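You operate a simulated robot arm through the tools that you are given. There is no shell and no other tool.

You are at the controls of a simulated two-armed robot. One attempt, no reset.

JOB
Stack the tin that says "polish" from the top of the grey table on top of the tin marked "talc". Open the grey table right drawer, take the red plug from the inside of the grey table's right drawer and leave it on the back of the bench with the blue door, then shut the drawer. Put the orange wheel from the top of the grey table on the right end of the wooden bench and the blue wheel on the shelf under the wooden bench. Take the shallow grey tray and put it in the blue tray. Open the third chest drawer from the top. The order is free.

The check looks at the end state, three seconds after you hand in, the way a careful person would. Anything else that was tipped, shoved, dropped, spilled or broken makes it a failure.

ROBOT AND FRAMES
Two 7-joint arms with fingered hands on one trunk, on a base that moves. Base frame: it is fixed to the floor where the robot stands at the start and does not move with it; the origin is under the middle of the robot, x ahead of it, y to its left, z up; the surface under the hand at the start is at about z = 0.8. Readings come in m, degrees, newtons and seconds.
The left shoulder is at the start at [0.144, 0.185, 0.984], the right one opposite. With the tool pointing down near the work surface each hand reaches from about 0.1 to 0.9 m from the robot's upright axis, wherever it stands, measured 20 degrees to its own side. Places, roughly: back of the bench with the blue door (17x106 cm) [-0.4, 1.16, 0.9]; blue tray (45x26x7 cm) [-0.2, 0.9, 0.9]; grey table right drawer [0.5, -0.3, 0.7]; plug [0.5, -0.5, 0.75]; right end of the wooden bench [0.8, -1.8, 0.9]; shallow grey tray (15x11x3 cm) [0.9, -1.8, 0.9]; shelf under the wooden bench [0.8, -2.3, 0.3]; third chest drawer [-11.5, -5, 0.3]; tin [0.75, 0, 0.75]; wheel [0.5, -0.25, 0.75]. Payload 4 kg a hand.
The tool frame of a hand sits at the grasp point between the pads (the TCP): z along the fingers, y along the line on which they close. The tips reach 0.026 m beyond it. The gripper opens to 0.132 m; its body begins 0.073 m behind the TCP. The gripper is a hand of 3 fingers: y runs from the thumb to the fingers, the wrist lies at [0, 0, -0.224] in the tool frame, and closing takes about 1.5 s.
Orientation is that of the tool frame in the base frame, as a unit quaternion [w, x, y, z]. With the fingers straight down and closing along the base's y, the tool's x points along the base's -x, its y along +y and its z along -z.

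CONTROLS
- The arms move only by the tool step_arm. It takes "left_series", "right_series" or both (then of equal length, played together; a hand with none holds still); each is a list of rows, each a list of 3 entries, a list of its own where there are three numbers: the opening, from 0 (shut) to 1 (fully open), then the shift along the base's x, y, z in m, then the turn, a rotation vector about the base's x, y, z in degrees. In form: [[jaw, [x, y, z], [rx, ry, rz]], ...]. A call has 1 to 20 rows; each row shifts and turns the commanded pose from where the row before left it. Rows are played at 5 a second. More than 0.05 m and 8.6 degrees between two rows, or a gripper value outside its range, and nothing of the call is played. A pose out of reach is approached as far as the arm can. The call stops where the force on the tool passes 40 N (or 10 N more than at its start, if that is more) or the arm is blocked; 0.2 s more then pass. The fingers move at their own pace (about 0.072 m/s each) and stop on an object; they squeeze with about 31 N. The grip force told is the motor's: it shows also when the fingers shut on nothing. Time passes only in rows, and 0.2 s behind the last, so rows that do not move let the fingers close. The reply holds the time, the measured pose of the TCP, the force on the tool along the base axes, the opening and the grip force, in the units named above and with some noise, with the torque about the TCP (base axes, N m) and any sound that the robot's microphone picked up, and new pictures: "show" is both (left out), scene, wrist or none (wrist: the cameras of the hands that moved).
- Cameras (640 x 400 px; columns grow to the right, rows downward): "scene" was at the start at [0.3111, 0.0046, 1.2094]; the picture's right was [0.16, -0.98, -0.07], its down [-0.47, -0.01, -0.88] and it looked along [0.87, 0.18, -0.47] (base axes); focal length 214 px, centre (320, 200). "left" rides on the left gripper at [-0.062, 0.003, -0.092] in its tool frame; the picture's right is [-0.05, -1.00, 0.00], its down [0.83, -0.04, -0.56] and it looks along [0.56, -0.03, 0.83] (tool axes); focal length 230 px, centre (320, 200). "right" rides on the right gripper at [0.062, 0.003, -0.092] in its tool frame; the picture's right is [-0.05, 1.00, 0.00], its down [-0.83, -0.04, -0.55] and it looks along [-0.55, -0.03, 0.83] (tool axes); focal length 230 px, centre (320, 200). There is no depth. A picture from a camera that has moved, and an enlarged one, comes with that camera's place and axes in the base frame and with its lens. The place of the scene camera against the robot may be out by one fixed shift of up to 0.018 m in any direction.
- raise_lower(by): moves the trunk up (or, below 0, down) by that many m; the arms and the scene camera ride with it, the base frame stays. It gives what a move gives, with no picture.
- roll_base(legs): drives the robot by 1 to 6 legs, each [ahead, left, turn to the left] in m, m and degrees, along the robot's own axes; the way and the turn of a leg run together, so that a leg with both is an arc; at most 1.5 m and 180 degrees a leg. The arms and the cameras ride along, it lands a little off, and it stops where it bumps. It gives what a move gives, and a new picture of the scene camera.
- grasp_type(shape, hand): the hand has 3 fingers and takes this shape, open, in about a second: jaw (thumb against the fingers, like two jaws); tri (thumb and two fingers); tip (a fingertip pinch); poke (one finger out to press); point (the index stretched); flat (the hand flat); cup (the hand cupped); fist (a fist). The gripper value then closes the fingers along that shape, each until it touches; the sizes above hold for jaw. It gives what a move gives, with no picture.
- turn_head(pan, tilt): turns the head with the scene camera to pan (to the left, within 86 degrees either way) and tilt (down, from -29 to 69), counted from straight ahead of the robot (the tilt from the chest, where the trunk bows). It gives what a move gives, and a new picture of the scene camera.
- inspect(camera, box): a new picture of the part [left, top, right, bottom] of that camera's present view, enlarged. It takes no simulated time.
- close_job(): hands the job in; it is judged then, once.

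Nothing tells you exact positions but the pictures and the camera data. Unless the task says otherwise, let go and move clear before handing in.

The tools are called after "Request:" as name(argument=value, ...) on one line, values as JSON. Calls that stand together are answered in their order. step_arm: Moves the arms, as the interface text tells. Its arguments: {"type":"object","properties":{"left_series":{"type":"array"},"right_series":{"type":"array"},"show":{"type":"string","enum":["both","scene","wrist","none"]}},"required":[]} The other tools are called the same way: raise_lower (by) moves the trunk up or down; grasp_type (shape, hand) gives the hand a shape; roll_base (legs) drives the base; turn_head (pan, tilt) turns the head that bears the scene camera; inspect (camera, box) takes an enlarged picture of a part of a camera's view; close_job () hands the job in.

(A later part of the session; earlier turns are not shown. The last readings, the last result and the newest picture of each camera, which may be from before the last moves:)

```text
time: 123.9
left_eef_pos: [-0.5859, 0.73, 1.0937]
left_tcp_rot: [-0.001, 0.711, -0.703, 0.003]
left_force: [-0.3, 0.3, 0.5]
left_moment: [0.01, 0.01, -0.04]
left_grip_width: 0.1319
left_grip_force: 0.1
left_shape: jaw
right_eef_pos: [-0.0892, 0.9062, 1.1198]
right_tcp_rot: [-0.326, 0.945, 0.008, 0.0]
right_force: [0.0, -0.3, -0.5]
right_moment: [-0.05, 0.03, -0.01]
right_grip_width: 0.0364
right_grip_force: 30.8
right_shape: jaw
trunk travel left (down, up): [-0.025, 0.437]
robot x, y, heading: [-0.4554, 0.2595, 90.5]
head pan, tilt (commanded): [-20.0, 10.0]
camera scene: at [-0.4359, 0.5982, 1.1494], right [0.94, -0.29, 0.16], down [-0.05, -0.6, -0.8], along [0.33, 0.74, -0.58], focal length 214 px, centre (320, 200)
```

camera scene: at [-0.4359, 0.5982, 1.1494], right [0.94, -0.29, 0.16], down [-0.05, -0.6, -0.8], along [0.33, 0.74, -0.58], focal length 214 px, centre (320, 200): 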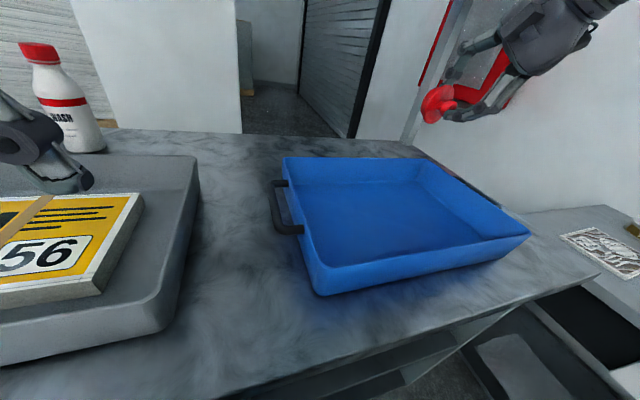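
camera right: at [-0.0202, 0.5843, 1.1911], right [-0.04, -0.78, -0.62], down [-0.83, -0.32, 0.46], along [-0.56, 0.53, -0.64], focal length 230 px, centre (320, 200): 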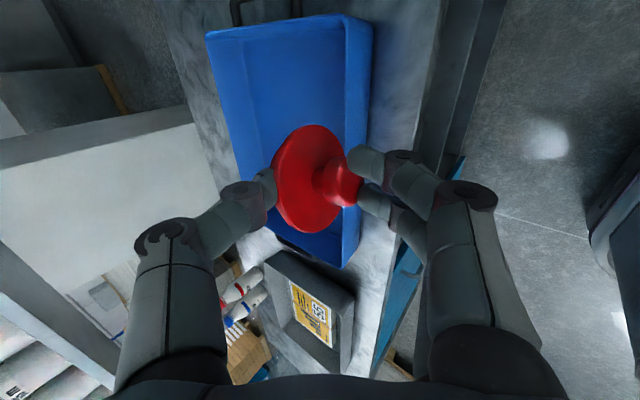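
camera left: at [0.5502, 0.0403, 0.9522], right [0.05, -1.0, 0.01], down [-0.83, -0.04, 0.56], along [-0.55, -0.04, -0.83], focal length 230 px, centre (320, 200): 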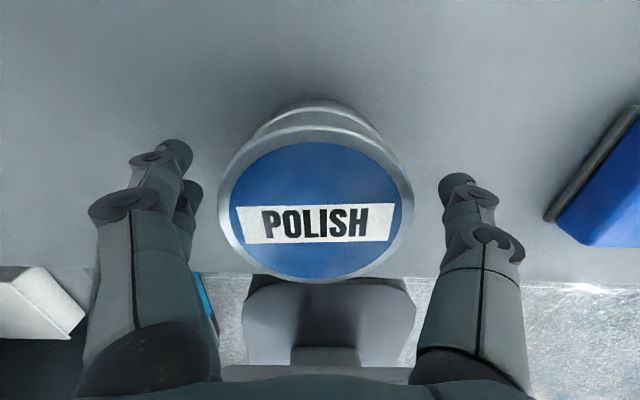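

Bench top is at z≈0.9, and the strip behind the blue tray is free. I'll move the plug to about (-0.2, 1.13), staying above the tray rim and below the shelf.

Request:
step_arm(right_series=[[0, [-0.0185, 0.034, -0.012], [0, 0, 0]], [0, [-0.0185, 0.034, -0.012], [0, 0, 0]], [0, [-0.0185, 0.034, -0.012], [0, 0, 0]], [0, [-0.0185, 0.034, -0.012], [0, 0, 0]], [0, [-0.0185, 0.034, -0.012], [0, 0, 0]], [0, [-0.0185, 0.034, -0.012], [0, 0, 0]], [0, [0, 0, 0], [0, 0, 0]]], show="both")

```text
time: 125.5
left_eef_pos: [-0.5848, 0.731, 1.0952]
left_tcp_rot: [-0.003, 0.711, -0.703, 0.001]
left_force: [0.1, 0.2, -0.4]
left_moment: [-0.01, 0.0, 0.02]
left_grip_width: 0.1318
left_grip_force: 0.0
left_shape: jaw
right_eef_pos: [-0.1993, 1.1086, 1.0464]
right_tcp_rot: [-0.328, 0.945, 0.008, 0.001]
right_force: [0.4, -1.1, -0.8]
right_moment: [-0.04, -0.07, 0.01]
right_grip_width: 0.0363
right_grip_force: 31.3
right_shape: jaw
trunk travel left (down, up): [-0.025, 0.437]
robot x, y, heading: [-0.4574, 0.2615, 90.4]
head pan, tilt (commanded): [-20.0, 10.0]
camera scene: at [-0.4358, 0.5967, 1.1503], right [0.94, -0.29, 0.16], down [-0.05, -0.6, -0.8], along [0.33, 0.74, -0.58], focal length 214 px, centre (320, 200)
camera right: at [-0.1369, 1.0506, 1.1169], right [-0.04, -0.78, -0.62], down [-0.83, -0.32, 0.46], along [-0.56, 0.53, -0.64], focal length 230 px, centre (320, 200)
```

scene: 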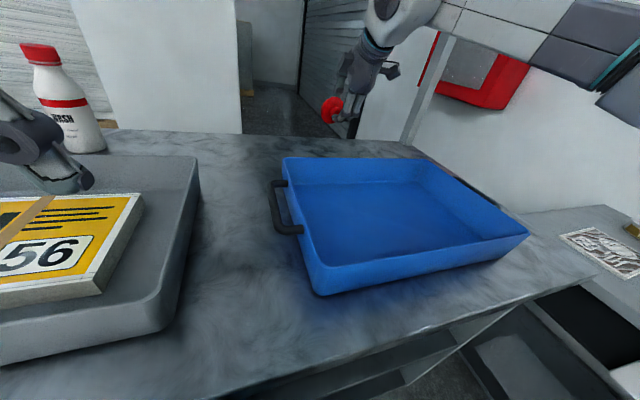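
right: 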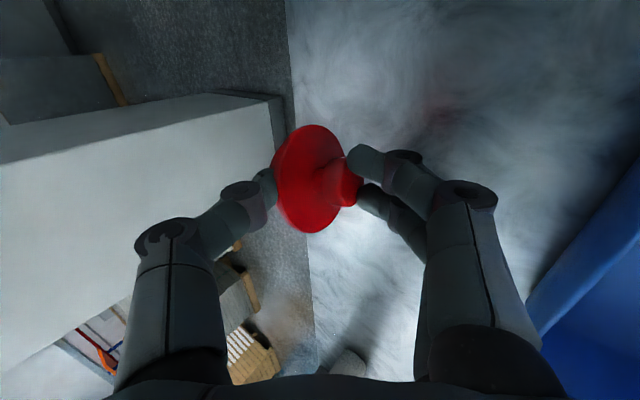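

The bench's back edge is at y≈1.27. I'll shift to y≈1.15 for the plug and lower it.

Request:
step_arm(right_series=[[0, [0, 0.012, -0.025], [0, 0, 0]], [0, [0, 0.012, -0.025], [0, 0, 0]], [0, [0, 0, -0.025], [0, 0, 0]], [0, [0, 0, -0.01], [0, 0, 0]], [0, [0, 0, 0], [0, 0, 0]]], show="both")

```text
time: 126.7
left_eef_pos: [-0.5843, 0.7304, 1.0932]
left_tcp_rot: [-0.002, 0.712, -0.703, 0.001]
left_force: [0.1, -0.6, -0.1]
left_moment: [-0.01, 0.0, 0.0]
left_grip_width: 0.1319
left_grip_force: 0.0
left_shape: jaw
right_eef_pos: [-0.1979, 1.1347, 0.9624]
right_tcp_rot: [-0.328, 0.945, 0.008, 0.0]
right_force: [0.7, -0.1, -1.2]
right_moment: [0.02, -0.02, 0.0]
right_grip_width: 0.0365
right_grip_force: 30.4
right_shape: jaw
trunk travel left (down, up): [-0.025, 0.437]
robot x, y, heading: [-0.4556, 0.2607, 90.4]
head pan, tilt (commanded): [-20.0, 10.0]
camera scene: at [-0.4361, 0.598, 1.1496], right [0.94, -0.29, 0.16], down [-0.05, -0.6, -0.8], along [0.33, 0.74, -0.58], focal length 214 px, centre (320, 200)
camera right: at [-0.135, 1.0775, 1.0333], right [-0.04, -0.79, -0.62], down [-0.83, -0.32, 0.46], along [-0.56, 0.53, -0.64], focal length 230 px, centre (320, 200)
```

scene: 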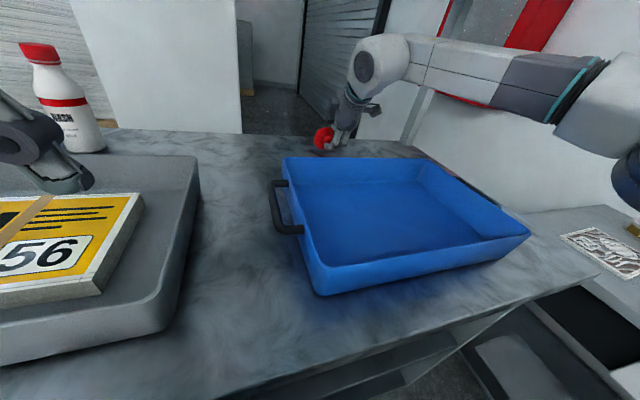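
right: 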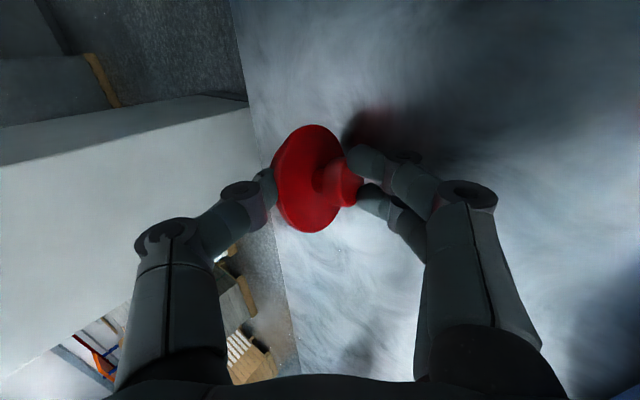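

Near the surface. Lowering slowly until contact.

Request:
step_arm(right_series=[[0, [0, 0, -0.006], [0, 0, 0]], [0, [0, 0, -0.006], [0, 0, 0]], [0, [0, 0, -0.004], [0, 0, 0]], [0, [0, 0, 0], [0, 0, 0]]], show="none")

Request:
inspect(camera="scene", box=[260, 60, 420, 170])

```text
time: 127.7
left_eef_pos: [-0.585, 0.7272, 1.0967]
left_tcp_rot: [-0.004, 0.711, -0.703, 0.001]
left_force: [0.0, -0.2, 0.1]
left_moment: [-0.02, 0.0, 0.0]
left_grip_width: 0.1319
left_grip_force: 0.1
left_shape: jaw
right_eef_pos: [-0.1986, 1.1322, 0.9541]
right_tcp_rot: [-0.331, 0.944, 0.008, 0.0]
right_force: [4.3, 1.0, 22.7]
right_moment: [0.59, -0.04, -0.12]
right_grip_width: 0.0376
right_grip_force: 30.4
right_shape: jaw
trunk travel left (down, up): [-0.025, 0.437]
robot x, y, heading: [-0.4543, 0.2594, 90.4]
head pan, tilt (commanded): [-20.0, 10.0]
```

```text
3.64 times, centred on (340, 115) of scene
camera zoom: at [-0.4363, 0.5946, 1.1513], right [0.94, -0.3, 0.16], down [-0.05, -0.6, -0.8], along [0.33, 0.74, -0.58], focal length 780 px, centre (247, 509)
```

zoom: 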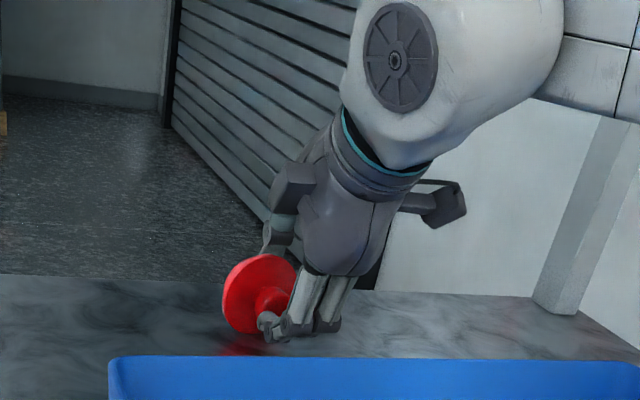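

Contact made. Easing up slightly and opening gently.

Request:
step_arm(right_series=[[0, [0, 0, 0.006], [0, 0, 0]], [0.3, [0, 0, 0], [0, 0, 0]], [0.35, [0, 0, 0], [0, 0, 0]], [0.4, [0, 0, 0], [0, 0, 0]], [0.45, [0, 0, 0], [0, 0, 0]], [0.55, [0, 0, 0], [0, 0, 0]], [0.7, [0, 0, 0], [0, 0, 0]], [0.7, [0, 0, 0], [0, 0, 0]]], show="both")

Request:
inspect(camera="scene", box=[260, 60, 420, 170])

```text
time: 129.5
left_eef_pos: [-0.5851, 0.7309, 1.0943]
left_tcp_rot: [-0.002, 0.711, -0.703, 0.002]
left_force: [0.1, 0.5, 0.3]
left_moment: [0.02, 0.04, -0.04]
left_grip_width: 0.132
left_grip_force: 0.1
left_shape: jaw
right_eef_pos: [-0.1977, 1.133, 0.9542]
right_tcp_rot: [-0.328, 0.945, 0.008, 0.001]
right_force: [-0.4, 0.0, 4.2]
right_moment: [-0.09, 0.03, 0.0]
right_grip_width: 0.0901
right_grip_force: 0.0
right_shape: jaw
trunk travel left (down, up): [-0.025, 0.437]
robot x, y, heading: [-0.4535, 0.2645, 90.7]
head pan, tilt (commanded): [-20.0, 10.0]
camera scene: at [-0.4362, 0.5974, 1.1498], right [0.94, -0.29, 0.16], down [-0.05, -0.6, -0.8], along [0.33, 0.74, -0.58], focal length 214 px, centre (320, 200)
camera right: at [-0.1357, 1.0758, 1.0257], right [-0.04, -0.78, -0.62], down [-0.83, -0.32, 0.46], along [-0.56, 0.53, -0.64], focal length 230 px, centre (320, 200)
```

scene: 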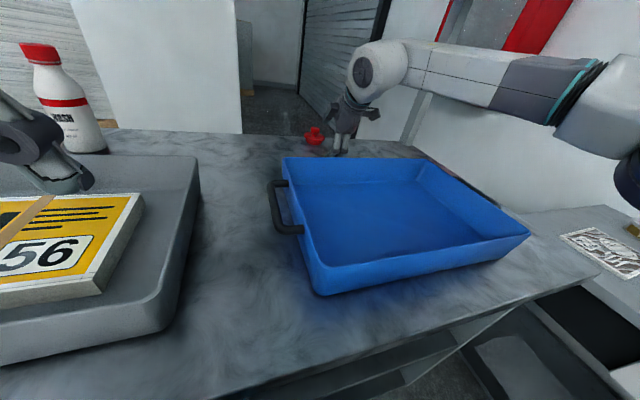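
right: 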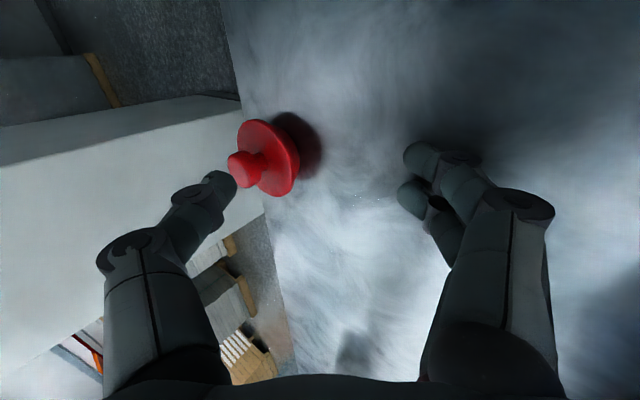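

```text
3.64 times, centred on (340, 115) of scene
camera zoom: at [-0.4362, 0.5974, 1.1498], right [0.94, -0.29, 0.16], down [-0.05, -0.6, -0.8], along [0.33, 0.74, -0.58], focal length 780 px, centre (247, 509)
```

zoom: 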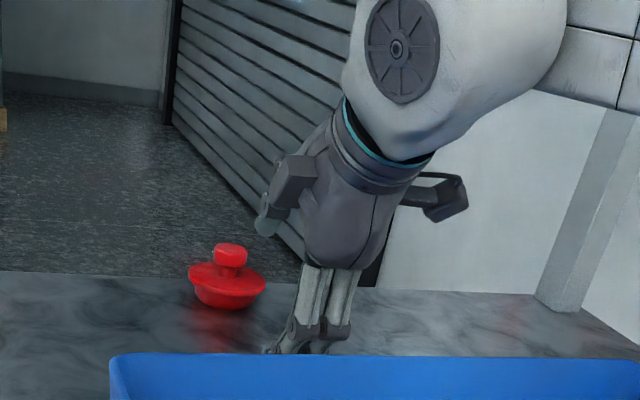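

The plug rocked up and now stands upright, at about (-0.215, 1.225) – rather near the bench's back edge (1.27). I'd like it a bit more toward the middle of the strip, so I'll back off, roll the hand to close sideways and shift it by its knob.

Request:
step_arm(right_series=[[0.7, [0, -0.005, 0.02], [0, 0, 0]], [0.7, [0, -0.015, 0.03], [0, 0, 0]], [0.7, [0, -0.03, 0.03], [0, 0, 0]], [0.7, [0, -0.02, 0.02], [0, 0, 0]], [0.7, [0, 0, 0], [0, 5.06, -6.43]], [0.7, [0, 0, 0], [0, 5.06, -6.43]], [0.7, [0, 0, 0], [0, 5.06, -6.43]], [0.7, [0, 0, 0], [0, 5.06, -6.43]], [0.7, [0, 0, 0], [0, 5.06, -6.43]], [0.7, [0, 0, 0], [0, 5.06, -6.43]], [0.7, [0, 0, 0], [0, 5.06, -6.43]], [0.7, [0, 0, 0], [0, 5.06, -6.43]], [0.7, [0, 0, 0], [0, 5.06, -6.43]], [0.7, [0, 0, 0], [0, 5.06, -6.43]], [0.7, [0, 0, 0], [0, 5.06, -6.43]], [0.7, [0, 0, 0], [0, 0, 0]]], show="both")

```text
time: 132.9
left_eef_pos: [-0.5858, 0.731, 1.0941]
left_tcp_rot: [-0.002, 0.711, -0.703, 0.002]
left_force: [-0.4, 0.0, 0.3]
left_moment: [-0.03, 0.0, -0.01]
left_grip_width: 0.1317
left_grip_force: 0.1
left_shape: jaw
right_eef_pos: [-0.1996, 1.0643, 1.0547]
right_tcp_rot: [-0.234, 0.673, -0.662, -0.231]
right_force: [0.4, -0.4, 0.1]
right_moment: [0.0, -0.01, 0.0]
right_grip_width: 0.0923
right_grip_force: 0.1
right_shape: jaw
trunk travel left (down, up): [-0.025, 0.437]
robot x, y, heading: [-0.4513, 0.2574, 90.7]
head pan, tilt (commanded): [-20.0, 10.0]
camera scene: at [-0.436, 0.598, 1.1495], right [0.94, -0.29, 0.16], down [-0.05, -0.6, -0.8], along [0.33, 0.74, -0.58], focal length 214 px, centre (320, 200)
camera right: at [-0.2006, 0.9599, 1.0877], right [-1.0, 0.03, 0.02], down [0.03, 0.31, 0.95], along [0.02, 0.95, -0.31], focal length 230 px, centre (320, 200)
```

scene: 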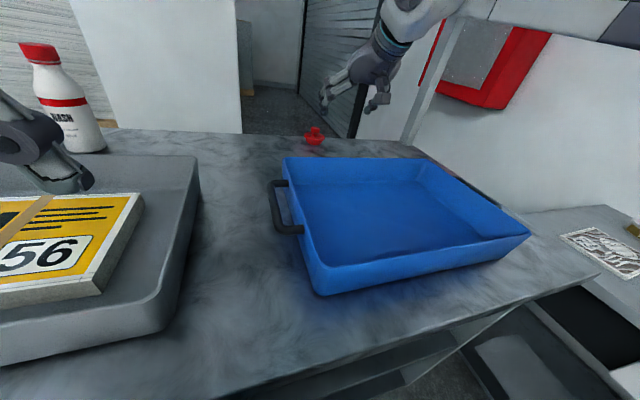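
right: 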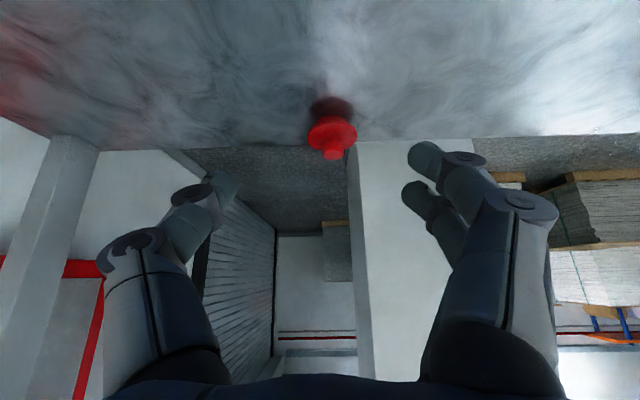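

The plug's centre is at y≈1.216 with the edge at ≈1.258. I'll tilt a bit more, straddle the knob and draw it ~4 cm toward me.

Request:
step_arm(right_series=[[0.5, [-0.004, 0.01, -0.01], [8.5, 0, 0]], [0.5, [-0.004, 0.02, -0.02], [8.5, 0, 0]], [0.5, [-0.003, 0.025, -0.025], [0, 0, 0]], [0.5, [0, 0.025, -0.025], [0, 0, 0]], [0.5, [0, 0, 0], [0, 0, 0]]], show="both")

```text
time: 134.1
left_eef_pos: [-0.5843, 0.7305, 1.0952]
left_tcp_rot: [-0.002, 0.711, -0.703, 0.002]
left_force: [-0.9, -0.6, -0.3]
left_moment: [-0.01, -0.03, 0.04]
left_grip_width: 0.132
left_grip_force: 0.1
left_shape: jaw
right_eef_pos: [-0.2125, 1.1443, 0.9727]
right_tcp_rot: [-0.332, 0.631, -0.621, -0.326]
right_force: [-1.0, -0.4, -0.7]
right_moment: [0.0, 0.03, -0.02]
right_grip_width: 0.0668
right_grip_force: 0.0
right_shape: jaw
trunk travel left (down, up): [-0.025, 0.437]
robot x, y, heading: [-0.4555, 0.2605, 90.4]
head pan, tilt (commanded): [-20.0, 10.0]
camera scene: at [-0.4361, 0.597, 1.1501], right [0.94, -0.29, 0.16], down [-0.05, -0.6, -0.8], along [0.33, 0.74, -0.58], focal length 214 px, centre (320, 200)
camera right: at [-0.2132, 1.0345, 0.9748], right [-1.0, 0.02, 0.03], down [0.03, 0.01, 1.0], along [0.02, 1.0, -0.01], focal length 230 px, centre (320, 200)
```

scene: 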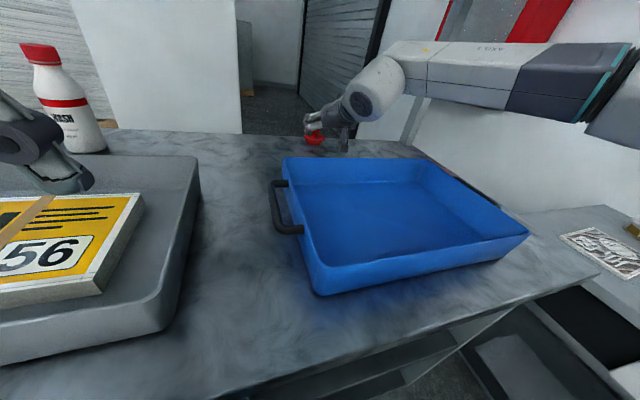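
right: 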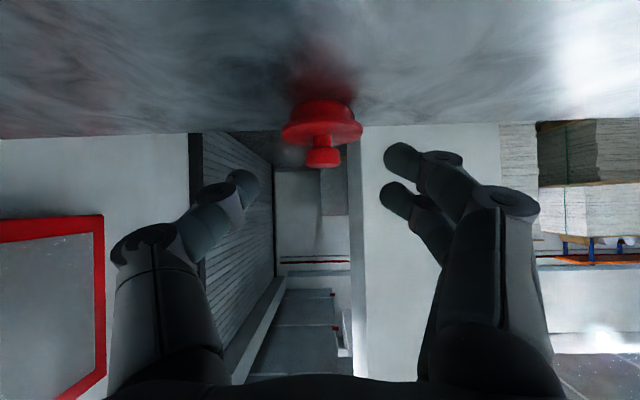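

Clear side view: the knob cap is at (-0.211, 1.22, 0.94). Advancing to straddle it.

Request:
step_arm(right_series=[[0.5, [0.001, 0.02, -0.008], [0, 0, 0]], [0.5, [0, 0.02, -0.008], [0, 0, 0]], [0.5, [0, 0.02, -0.008], [0, 0, 0]], [0.5, [0, 0.004, -0.001], [0, 0, 0]], [0.5, [0, 0, 0], [0, 0, 0]]], show="wrist")

```text
time: 135.3
left_eef_pos: [-0.585, 0.7315, 1.0949]
left_tcp_rot: [-0.002, 0.711, -0.703, 0.002]
left_force: [-0.3, -0.7, 0.4]
left_moment: [0.02, 0.0, -0.03]
left_grip_width: 0.132
left_grip_force: 0.1
left_shape: jaw
right_eef_pos: [-0.2087, 1.2093, 0.9479]
right_tcp_rot: [-0.331, 0.632, -0.62, -0.326]
right_force: [-0.2, -0.1, 0.2]
right_moment: [0.01, 0.03, -0.01]
right_grip_width: 0.0668
right_grip_force: 0.1
right_shape: jaw
trunk travel left (down, up): [-0.025, 0.437]
robot x, y, heading: [-0.4531, 0.2627, 90.4]
head pan, tilt (commanded): [-20.0, 10.0]
camera right: at [-0.2112, 1.0987, 0.949], right [-1.0, 0.02, 0.03], down [0.03, 0.01, 1.0], along [0.02, 1.0, -0.02], focal length 230 px, centre (320, 200)
```

right: 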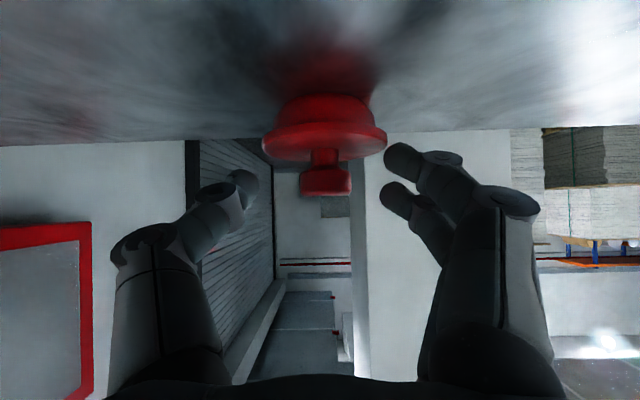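

The knob is between the fingers. Closing gently.

Request:
step_arm(right_series=[[0.4, [0, 0, 0], [0, 0, 0]], [0.3, [0, 0, 0], [0, 0, 0]], [0.2, [0, 0, 0], [0, 0, 0]], [0.1, [0, 0, 0], [0, 0, 0]], [0.1, [0, 0, 0], [0, 0, 0]], [0.1, [0, 0, 0], [0, 0, 0]]], show="wrist")

```text
time: 136.7
left_eef_pos: [-0.5847, 0.731, 1.0942]
left_tcp_rot: [-0.002, 0.711, -0.703, 0.001]
left_force: [0.1, 1.2, 0.2]
left_moment: [-0.01, -0.02, 0.02]
left_grip_width: 0.132
left_grip_force: 0.0
left_shape: jaw
right_eef_pos: [-0.2104, 1.2081, 0.9474]
right_tcp_rot: [-0.332, 0.631, -0.621, -0.326]
right_force: [0.9, -0.5, 1.6]
right_moment: [0.0, 0.03, -0.05]
right_grip_width: 0.0275
right_grip_force: 31.0
right_shape: jaw
trunk travel left (down, up): [-0.025, 0.437]
robot x, y, heading: [-0.4525, 0.2618, 90.5]
head pan, tilt (commanded): [-20.0, 10.0]
camera right: at [-0.2114, 1.0985, 0.9494], right [-1.0, 0.02, 0.03], down [0.03, 0.01, 1.0], along [0.02, 1.0, -0.01], focal length 230 px, centre (320, 200)
```

right: 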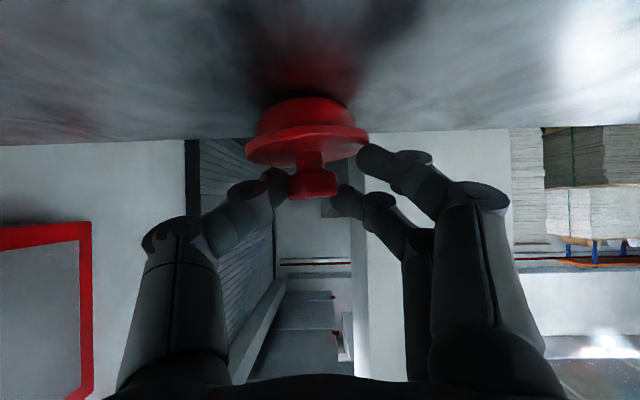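

Knob gripped (0.0275 m). Lifting 4 mm, moving 4.5 cm toward me, lowering and releasing.

Request:
step_arm(right_series=[[0.1, [0, 0, 0.005], [0, 0, 0]], [0.1, [0, -0.015, 0], [0, 0, 0]], [0.1, [0, -0.015, 0], [0, 0, 0]], [0.1, [0, -0.015, 0], [0, 0, 0]], [0.1, [0, 0, -0.004], [0, 0, 0]], [0.1, [0, 0, -0.002], [0, 0, 0]], [0.1, [0, 0, 0], [0, 0, 0]]], show="wrist")

```text
time: 138.3
left_eef_pos: [-0.5849, 0.7307, 1.0942]
left_tcp_rot: [-0.002, 0.711, -0.703, 0.001]
left_force: [0.3, 0.5, -0.3]
left_moment: [-0.01, -0.02, -0.02]
left_grip_width: 0.1317
left_grip_force: 0.0
left_shape: jaw
right_eef_pos: [-0.2074, 1.1625, 0.9477]
right_tcp_rot: [-0.332, 0.631, -0.62, -0.327]
right_force: [0.6, 0.6, 0.9]
right_moment: [0.03, -0.03, -0.04]
right_grip_width: 0.0275
right_grip_force: 31.5
right_shape: jaw
trunk travel left (down, up): [-0.025, 0.437]
robot x, y, heading: [-0.4574, 0.2618, 90.3]
head pan, tilt (commanded): [-20.0, 10.0]
camera right: at [-0.2101, 1.0525, 0.9495], right [-1.0, 0.02, 0.03], down [0.03, 0.01, 1.0], along [0.02, 1.0, -0.01], focal length 230 px, centre (320, 200)
```

right: 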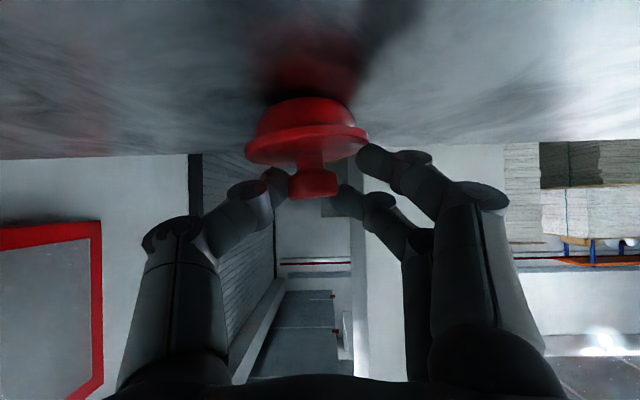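

Request:
step_arm(right_series=[[0.1, [0, 0, -0.001], [0, 0, 0]], [0.25, [0, 0, 0], [0, 0, 0]], [0.4, [0, 0, 0], [0, 0, 0]], [0.55, [0, 0, 0], [0, 0, 0]], [0.55, [0, 0, 0], [0, 0, 0]], [0.55, [0, -0.02, 0.014], [0, 0, 0]], [0.55, [0, -0.03, 0.021], [0, 0, 0]], [0.55, [0, -0.03, 0.021], [0, 0, 0]], [0.55, [0, -0.03, 0.021], [0, 0, 0]], [0.55, [0, -0.02, 0.03], [0, 0, 0]], [0.55, [0, 0, 0], [0, 0, 0]]], show="both")

Request:
inspect(camera="scene", box=[240, 80, 420, 190])

```text
time: 140.7
left_eef_pos: [-0.5845, 0.733, 1.0935]
left_tcp_rot: [-0.001, 0.711, -0.703, 0.003]
left_force: [0.2, 0.2, 0.2]
left_moment: [0.0, -0.02, 0.03]
left_grip_width: 0.132
left_grip_force: 0.2
left_shape: jaw
right_eef_pos: [-0.2108, 1.0337, 1.051]
right_tcp_rot: [-0.331, 0.632, -0.621, -0.325]
right_force: [0.4, 0.0, 0.0]
right_moment: [0.03, 0.0, 0.0]
right_grip_width: 0.072
right_grip_force: 0.0
right_shape: jaw
trunk travel left (down, up): [-0.025, 0.437]
robot x, y, heading: [-0.4514, 0.2639, 90.6]
head pan, tilt (commanded): [-20.0, 10.0]
camera scene: at [-0.436, 0.5989, 1.149], right [0.94, -0.29, 0.16], down [-0.05, -0.6, -0.8], along [0.33, 0.74, -0.58], focal length 214 px, centre (320, 200)
camera right: at [-0.2113, 0.9238, 1.0523], right [-1.0, 0.02, 0.03], down [0.03, 0.02, 1.0], along [0.02, 1.0, -0.02], focal length 230 px, centre (320, 200)
```

scene: 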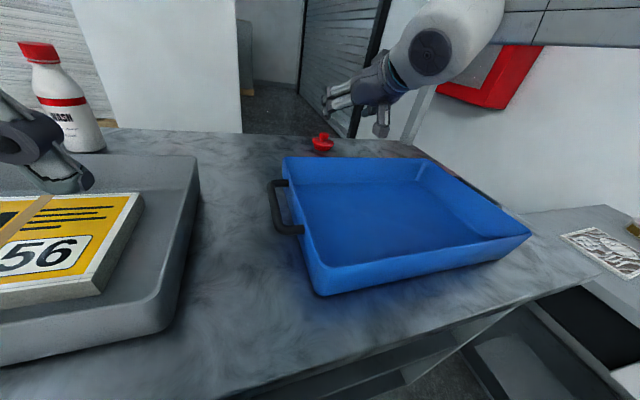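
right: 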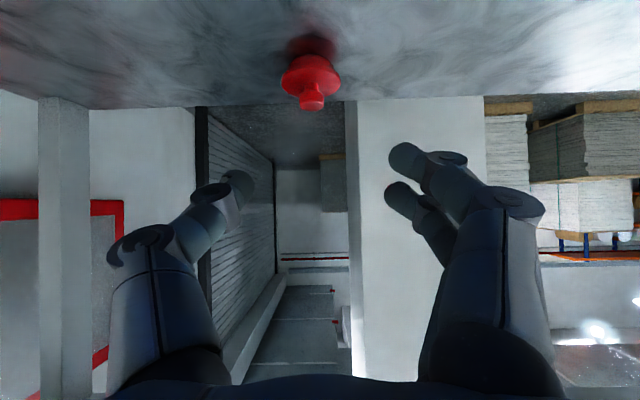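

```text
3.56 times, centred on (330, 135) of scene
camera zoom: at [-0.436, 0.5989, 1.149], right [0.94, -0.29, 0.16], down [-0.05, -0.6, -0.8], along [0.33, 0.74, -0.58], focal length 763 px, centre (284, 431)
```

zoom: 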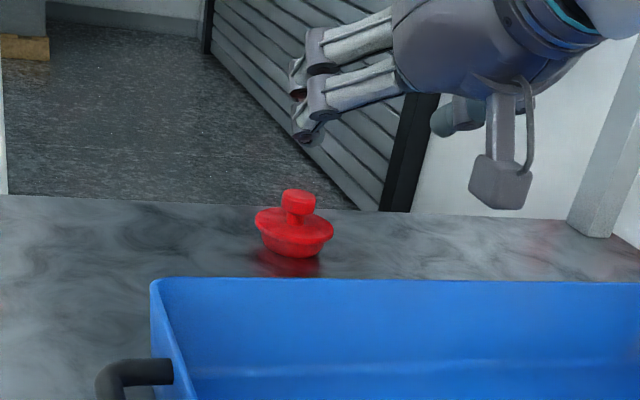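

The plug stands upright at about (-0.211, 1.175) on the back of the bench. Now back to the grey table to shut the drawer.

Request:
step_arm(right_series=[[0.3, [0, -0.03, 0.03], [0, 0, 0]], [0.1, [0, -0.04, 0.02], [0, 0, 0]], [0, [0, -0.04, 0.02], [0, 0, 0]], [0, [0, -0.04, 0], [0, 0, 0]]], show="none")

Request:
roll_base(legs=[[-0.26, 0, 0], [0, 0, -45], [0, 0, -45]])

Request:
turn_head(pan=-20, tilt=20)

```text
time: 141.7
left_eef_pos: [-0.5849, 0.73, 1.0962]
left_tcp_rot: [-0.002, 0.711, -0.703, 0.001]
left_force: [0.1, -0.4, 0.6]
left_moment: [0.03, -0.01, 0.01]
left_grip_width: 0.132
left_grip_force: 0.0
left_shape: jaw
right_eef_pos: [-0.209, 0.8819, 1.1208]
right_tcp_rot: [-0.332, 0.631, -0.621, -0.326]
right_force: [0.2, 0.3, -0.8]
right_moment: [-0.01, 0.01, 0.01]
right_grip_width: 0.0
right_grip_force: 30.7
right_shape: jaw
trunk travel left (down, up): [-0.025, 0.437]
robot x, y, heading: [-0.4531, 0.2599, 90.6]
head pan, tilt (commanded): [-20.0, 10.0]
```

```text
time: 147.7
left_eef_pos: [0.0158, 0.1339, 1.0936]
left_tcp_rot: [0.0, -0.01, 1.0, -0.002]
left_force: [-0.6, -0.2, -0.5]
left_moment: [0.01, -0.01, -0.03]
left_grip_width: 0.1319
left_grip_force: 0.1
left_shape: jaw
right_eef_pos: [0.1733, -0.2405, 1.1196]
right_tcp_rot: [0.466, -0.011, 0.885, -0.002]
right_force: [-0.5, -0.5, 0.2]
right_moment: [-0.02, -0.01, 0.0]
right_grip_width: 0.0
right_grip_force: 30.6
right_shape: jaw
trunk travel left (down, up): [-0.025, 0.437]
robot x, y, heading: [-0.4541, 0.0006, 0.9]
head pan, tilt (commanded): [-20.0, 10.0]
camera scene: at [-0.1139, -0.0377, 1.1495], right [-0.29, -0.94, 0.16], down [-0.6, 0.05, -0.8], along [0.74, -0.32, -0.58], focal length 214 px, centre (320, 200)
```

scene: 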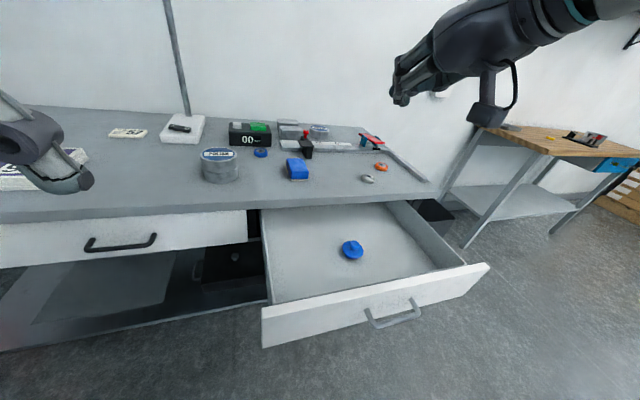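

```text
time: 148.4
left_eef_pos: [0.0168, 0.1351, 1.0928]
left_tcp_rot: [0.0, -0.009, 1.0, -0.003]
left_force: [-0.7, -0.1, -0.3]
left_moment: [-0.04, -0.01, -0.02]
left_grip_width: 0.1319
left_grip_force: 0.0
left_shape: jaw
right_eef_pos: [0.1741, -0.2403, 1.121]
right_tcp_rot: [0.465, -0.012, 0.885, -0.002]
right_force: [-0.6, 0.6, 0.0]
right_moment: [-0.02, -0.03, -0.02]
right_grip_width: 0.0003
right_grip_force: 30.7
right_shape: jaw
trunk travel left (down, up): [-0.025, 0.437]
robot x, y, heading: [-0.4509, -0.0, 0.6]
head pan, tilt (commanded): [-20.0, 20.0]
camera scene: at [-0.1213, -0.0375, 1.1351], right [-0.29, -0.94, 0.16], down [-0.72, 0.1, -0.68], along [0.63, -0.31, -0.71], focal length 214 px, centre (320, 200)
```

scene: 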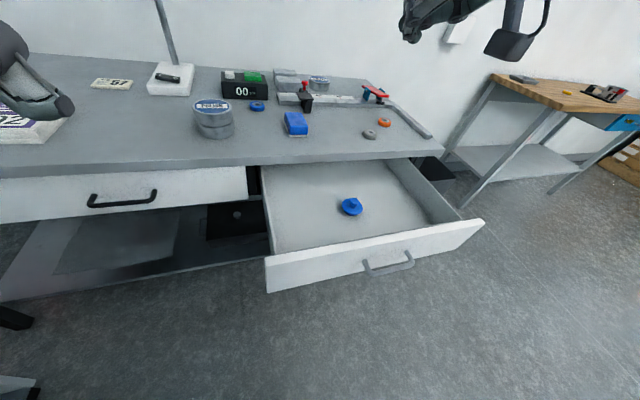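

The drawer is open by ~0.31 m. I'll back the robot up, lower the closed right hand (tilted forward) to just above the handle bar, and push the drawer shut.

Request:
roll_base(legs=[[-0.27, 0, 0]])

Request:
step_arm(right_series=[[0, [0, -0.02, -0.04], [0, 0, 0]], [0, [0, -0.02, -0.04], [0, 0, 0]], [0, [0, -0.02, -0.04], [0, 0, 0]], [0, [0, -0.02, -0.04], [0, 0, 0]], [0, [0, -0.015, -0.04], [0, 0, 0]], [0, [0, 0, -0.04], [0, 0, 0]], [0, [0, 0, -0.04], [0, 0, 0]], [0, [0, 0, -0.04], [0, 0, 0]], [0, [0, 0, -0.03], [0, 0, 0]], [0, [0, 0, 0], [0, 0, 0]]], show="both")

```text
time: 150.3
left_eef_pos: [-0.2559, 0.1314, 1.0946]
left_tcp_rot: [0.0, -0.013, 1.0, -0.002]
left_force: [-0.4, 0.2, -0.1]
left_moment: [0.01, -0.01, 0.02]
left_grip_width: 0.1317
left_grip_force: 0.1
left_shape: jaw
right_eef_pos: [-0.0963, -0.2405, 1.1195]
right_tcp_rot: [0.465, -0.014, 0.885, -0.001]
right_force: [0.5, 0.0, 0.4]
right_moment: [0.01, 0.06, -0.01]
right_grip_width: 0.0
right_grip_force: 31.4
right_shape: jaw
trunk travel left (down, up): [-0.025, 0.437]
robot x, y, heading: [-0.7236, -0.004, 1.5]
head pan, tilt (commanded): [-20.0, 20.0]
camera scene: at [-0.3928, -0.0407, 1.1351], right [-0.28, -0.95, 0.16], down [-0.72, 0.1, -0.68], along [0.63, -0.31, -0.71], focal length 214 px, centre (320, 200)
```

scene: 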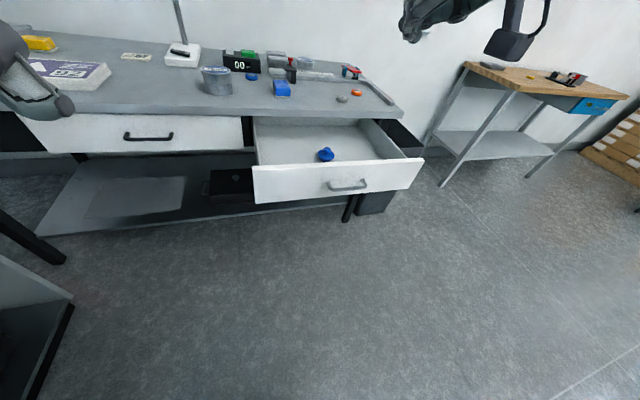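

```text
time: 152.5
left_eef_pos: [-0.2562, 0.1328, 1.0936]
left_tcp_rot: [0.0, -0.014, 1.0, -0.004]
left_force: [-0.5, -0.7, 0.3]
left_moment: [-0.01, -0.03, -0.03]
left_grip_width: 0.1317
left_grip_force: 0.0
left_shape: jaw
right_eef_pos: [-0.0962, -0.336, 0.7703]
right_tcp_rot: [0.466, -0.014, 0.885, -0.001]
right_force: [0.7, 0.3, -0.7]
right_moment: [0.01, 0.01, 0.01]
right_grip_width: 0.0002
right_grip_force: 31.2
right_shape: jaw
trunk travel left (down, up): [-0.025, 0.437]
robot x, y, heading: [-0.7228, -0.0032, 1.2]
head pan, tilt (commanded): [-20.0, 20.0]
camera scene: at [-0.3928, -0.0403, 1.1353], right [-0.28, -0.95, 0.16], down [-0.72, 0.1, -0.68], along [0.63, -0.31, -0.71], focal length 214 px, centre (320, 200)
camera right: at [-0.2072, -0.3344, 0.7725], right [0.0, 1.0, 0.03], down [0.01, -0.03, 1.0], along [1.0, 0.0, -0.01], focal length 230 px, centre (320, 200)
```

scene: 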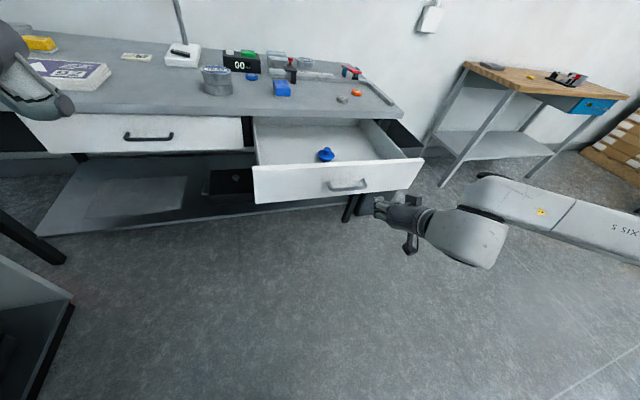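
right: 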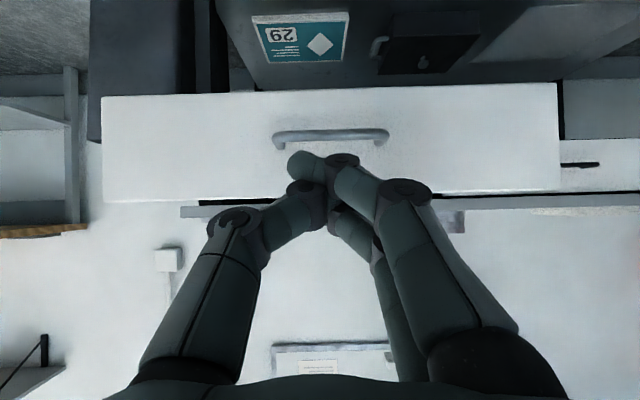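

The fingertips face the drawer front just above the handle. Driving forward to push it most of the way.

Request:
step_arm(right_series=[[0, [0.02, 0.005, -0.01], [0, 0, 0]], [0, [0.02, 0.0, 0], [0, 0, 0]], [0, [0, 0, 0], [0, 0, 0]]], show="none")

Request:
roll_base(legs=[[0.3, 0, -1.2]])

```text
time: 153.3
left_eef_pos: [-0.2553, 0.132, 1.0936]
left_tcp_rot: [0.0, -0.014, 1.0, -0.002]
left_force: [0.1, 1.2, -0.8]
left_moment: [0.01, 0.02, 0.03]
left_grip_width: 0.1319
left_grip_force: 0.1
left_shape: jaw
right_eef_pos: [-0.056, -0.3308, 0.7595]
right_tcp_rot: [0.465, -0.014, 0.885, 0.0]
right_force: [-0.1, 0.5, -0.9]
right_moment: [0.02, 0.01, 0.05]
right_grip_width: 0.0002
right_grip_force: 31.4
right_shape: jaw
trunk travel left (down, up): [-0.025, 0.437]
robot x, y, heading: [-0.7199, -0.0071, 0.9]
head pan, tilt (commanded): [-20.0, 20.0]
```

```text
time: 155.4
left_eef_pos: [0.0517, 0.1283, 1.0928]
left_tcp_rot: [-0.001, -0.004, 1.0, -0.002]
left_force: [-0.6, 0.8, 0.0]
left_moment: [-0.01, 0.03, -0.02]
left_grip_width: 0.1321
left_grip_force: 0.0
left_shape: jaw
right_eef_pos: [0.2463, -0.3375, 0.7584]
right_tcp_rot: [0.465, -0.006, 0.885, -0.004]
right_force: [1.2, 0.1, -0.3]
right_moment: [0.0, -0.01, 0.01]
right_grip_width: 0.0002
right_grip_force: 30.5
right_shape: jaw
trunk travel left (down, up): [-0.025, 0.437]
robot x, y, heading: [-0.418, 0.0008, 0.5]
head pan, tilt (commanded): [-20.0, 20.0]
camera scene: at [-0.0866, -0.0422, 1.1349], right [-0.3, -0.94, 0.16], down [-0.72, 0.11, -0.68], along [0.62, -0.32, -0.71], focal length 214 px, centre (320, 200)
```

scene: 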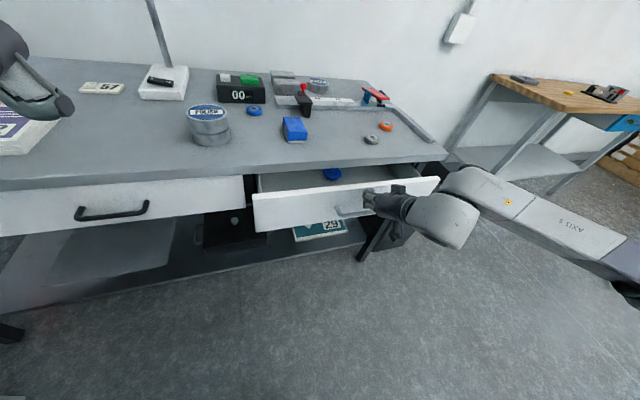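

Pushed most of the way. I'll finish closing with the arm in small steps until it stops.

Request:
step_arm(right_series=[[0, [0.02, 0.0, 0], [0, 0, 0]], [0, [0.02, 0.0, 0], [0, 0, 0]], [0, [0.02, 0.0, 0], [0, 0, 0]], [0, [0.015, 0, 0], [0, 0, 0]], [0, [0.01, 0, 0], [0, 0, 0]], [0, [0.005, 0, 0], [0, 0, 0]]], show="both")

```text
time: 156.8
left_eef_pos: [0.0531, 0.1278, 1.0941]
left_tcp_rot: [0.0, -0.004, 1.0, -0.003]
left_force: [-0.9, -1.2, -1.2]
left_moment: [0.0, -0.01, -0.02]
left_grip_width: 0.1318
left_grip_force: 0.2
left_shape: jaw
right_eef_pos: [0.333, -0.3373, 0.7581]
right_tcp_rot: [0.465, -0.006, 0.885, -0.004]
right_force: [-0.2, 0.4, -0.2]
right_moment: [-0.03, -0.03, 0.02]
right_grip_width: 0.0
right_grip_force: 30.7
right_shape: jaw
trunk travel left (down, up): [-0.025, 0.437]
robot x, y, heading: [-0.4196, 0.0022, 0.4]
head pan, tilt (commanded): [-20.0, 20.0]
camera scene: at [-0.087, -0.0422, 1.1349], right [-0.3, -0.94, 0.16], down [-0.72, 0.11, -0.68], along [0.62, -0.32, -0.71], focal length 214 px, centre (320, 200)
camera right: at [0.2243, -0.3336, 0.761], right [0.02, 1.0, 0.03], down [0.01, -0.03, 1.0], along [1.0, -0.02, -0.01], focal length 230 px, centre (320, 200)
```

scene: 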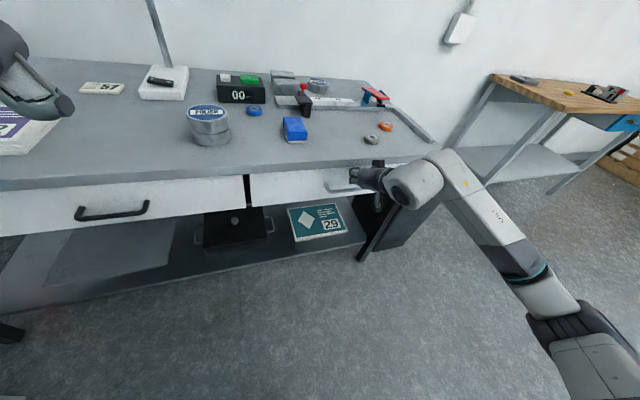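
right: 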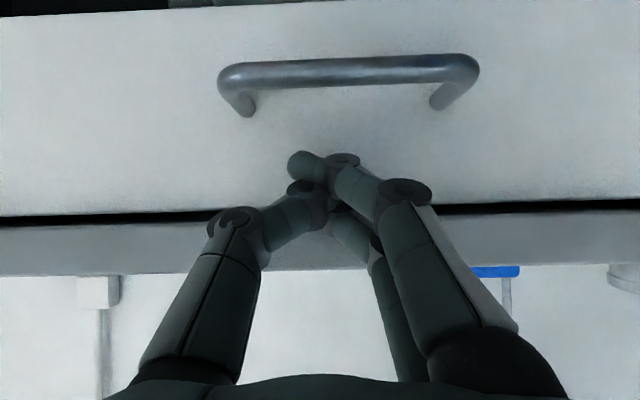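

Request:
step_arm(right_series=[[0, [0.005, 0.0, 0], [0, 0, 0]], [0, [0.005, 0.0, 0], [0, 0, 0]], [0, [0.005, 0.0, 0], [0, 0, 0]], [0, [0.005, 0.0, 0], [0, 0, 0]], [0, [0, 0.0, 0], [0, 0, 0]]], show="both")

```text
time: 157.5
left_eef_pos: [0.0516, 0.1285, 1.0937]
left_tcp_rot: [0.0, -0.004, 1.0, -0.003]
left_force: [0.2, 0.6, 0.3]
left_moment: [0.01, 0.03, 0.03]
left_grip_width: 0.1317
left_grip_force: 0.1
left_shape: jaw
right_eef_pos: [0.343, -0.3347, 0.7559]
right_tcp_rot: [0.459, -0.008, 0.888, -0.003]
right_force: [-11.8, 2.5, 0.0]
right_moment: [-0.07, -0.13, -0.12]
right_grip_width: 0.0001
right_grip_force: 31.5
right_shape: jaw
trunk travel left (down, up): [-0.025, 0.437]
robot x, y, heading: [-0.4177, -0.0037, 0.3]
head pan, tilt (commanded): [-20.0, 20.0]
stopped in row 3 (right hand): the force on the tool passed its limit at 46 N (the readings are from after the stop); the commanded pose is now the measured one
camera scene: at [-0.0885, -0.0425, 1.1352], right [-0.3, -0.94, 0.16], down [-0.72, 0.11, -0.68], along [0.62, -0.32, -0.71], focal length 214 px, centre (320, 200)
camera right: at [0.2329, -0.3311, 0.7589], right [0.02, 1.0, 0.03], down [0.03, -0.03, 1.0], along [1.0, -0.02, -0.03], focal length 230 px, centre (320, 200)
```

scene: 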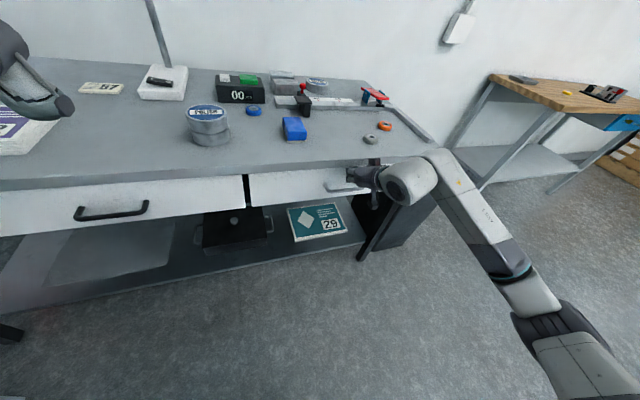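
right: 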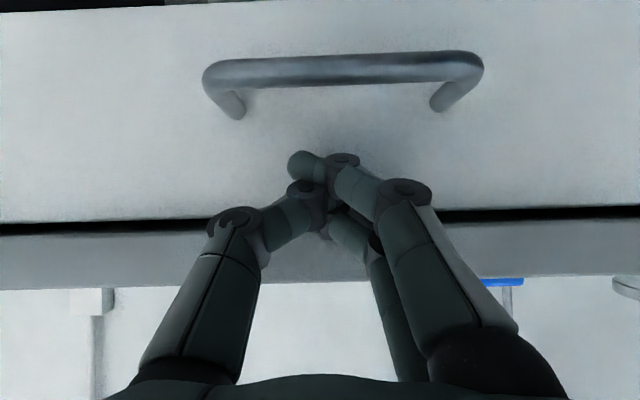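

The drawer is fully shut (hard stop felt). Now I'll retreat the right hand, raise it and return it to pointing straight down.

Request:
step_arm(right_series=[[0, [-0.03, 0, 0.0], [0, 0, 0]], [0, [-0.04, 0, 0.02], [0, 0, 0]], [0, [-0.03, 0, 0.04], [0, 0, 0]], [0.3, [-0.01, 0, 0.04], [0, 7.8, 0]], [0.6, [0, 0, 0.04], [0, 7.8, 0]], [0.8, [0, 0, 0.04], [0, 7.8, 0]], [0.8, [0, 0, 0.04], [0, 7.8, 0]], [0.8, [0, 0, 0.04], [0, 7.8, 0]], [0.8, [0, 0, 0.04], [0, 7.8, 0]], [0.8, [0, 0, 0.04], [0, 8, 0]], [0.8, [0, 0, 0], [0, 0, 0]]], show="both")

```text
time: 159.9
left_eef_pos: [0.0515, 0.1257, 1.0954]
left_tcp_rot: [0.0, -0.003, 1.0, -0.002]
left_force: [0.2, -0.3, -0.6]
left_moment: [0.03, -0.01, 0.0]
left_grip_width: 0.132
left_grip_force: 0.0
left_shape: jaw
right_eef_pos: [0.2335, -0.3366, 1.0964]
right_tcp_rot: [0.0, -0.008, 1.0, 0.002]
right_force: [-0.3, -1.3, -0.5]
right_moment: [0.02, 0.02, 0.0]
right_grip_width: 0.1056
right_grip_force: 0.0
right_shape: jaw
trunk travel left (down, up): [-0.025, 0.437]
robot x, y, heading: [-0.4178, -0.003, -0.1]
head pan, tilt (commanded): [-20.0, 20.0]
camera scene: at [-0.0884, -0.0447, 1.135], right [-0.3, -0.94, 0.16], down [-0.72, 0.12, -0.68], along [0.62, -0.32, -0.71], focal length 214 px, centre (320, 200)
camera right: at [0.1738, -0.3335, 1.1886], right [0.04, 1.0, 0.0], down [0.83, -0.03, 0.55], along [0.55, -0.02, -0.83], focal length 230 px, centre (320, 200)
```

scene: 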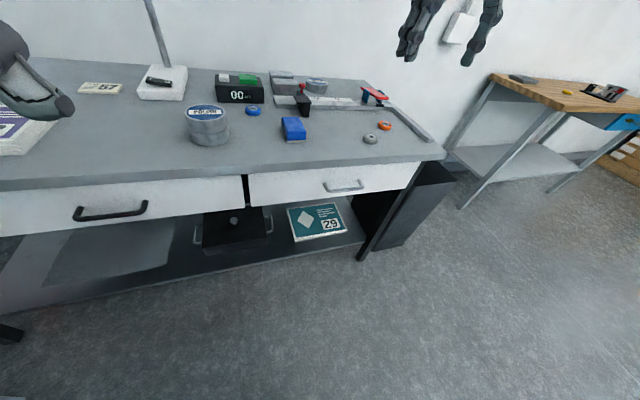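
right: 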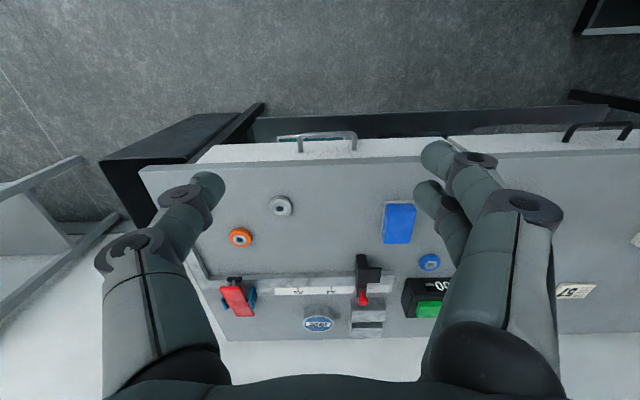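

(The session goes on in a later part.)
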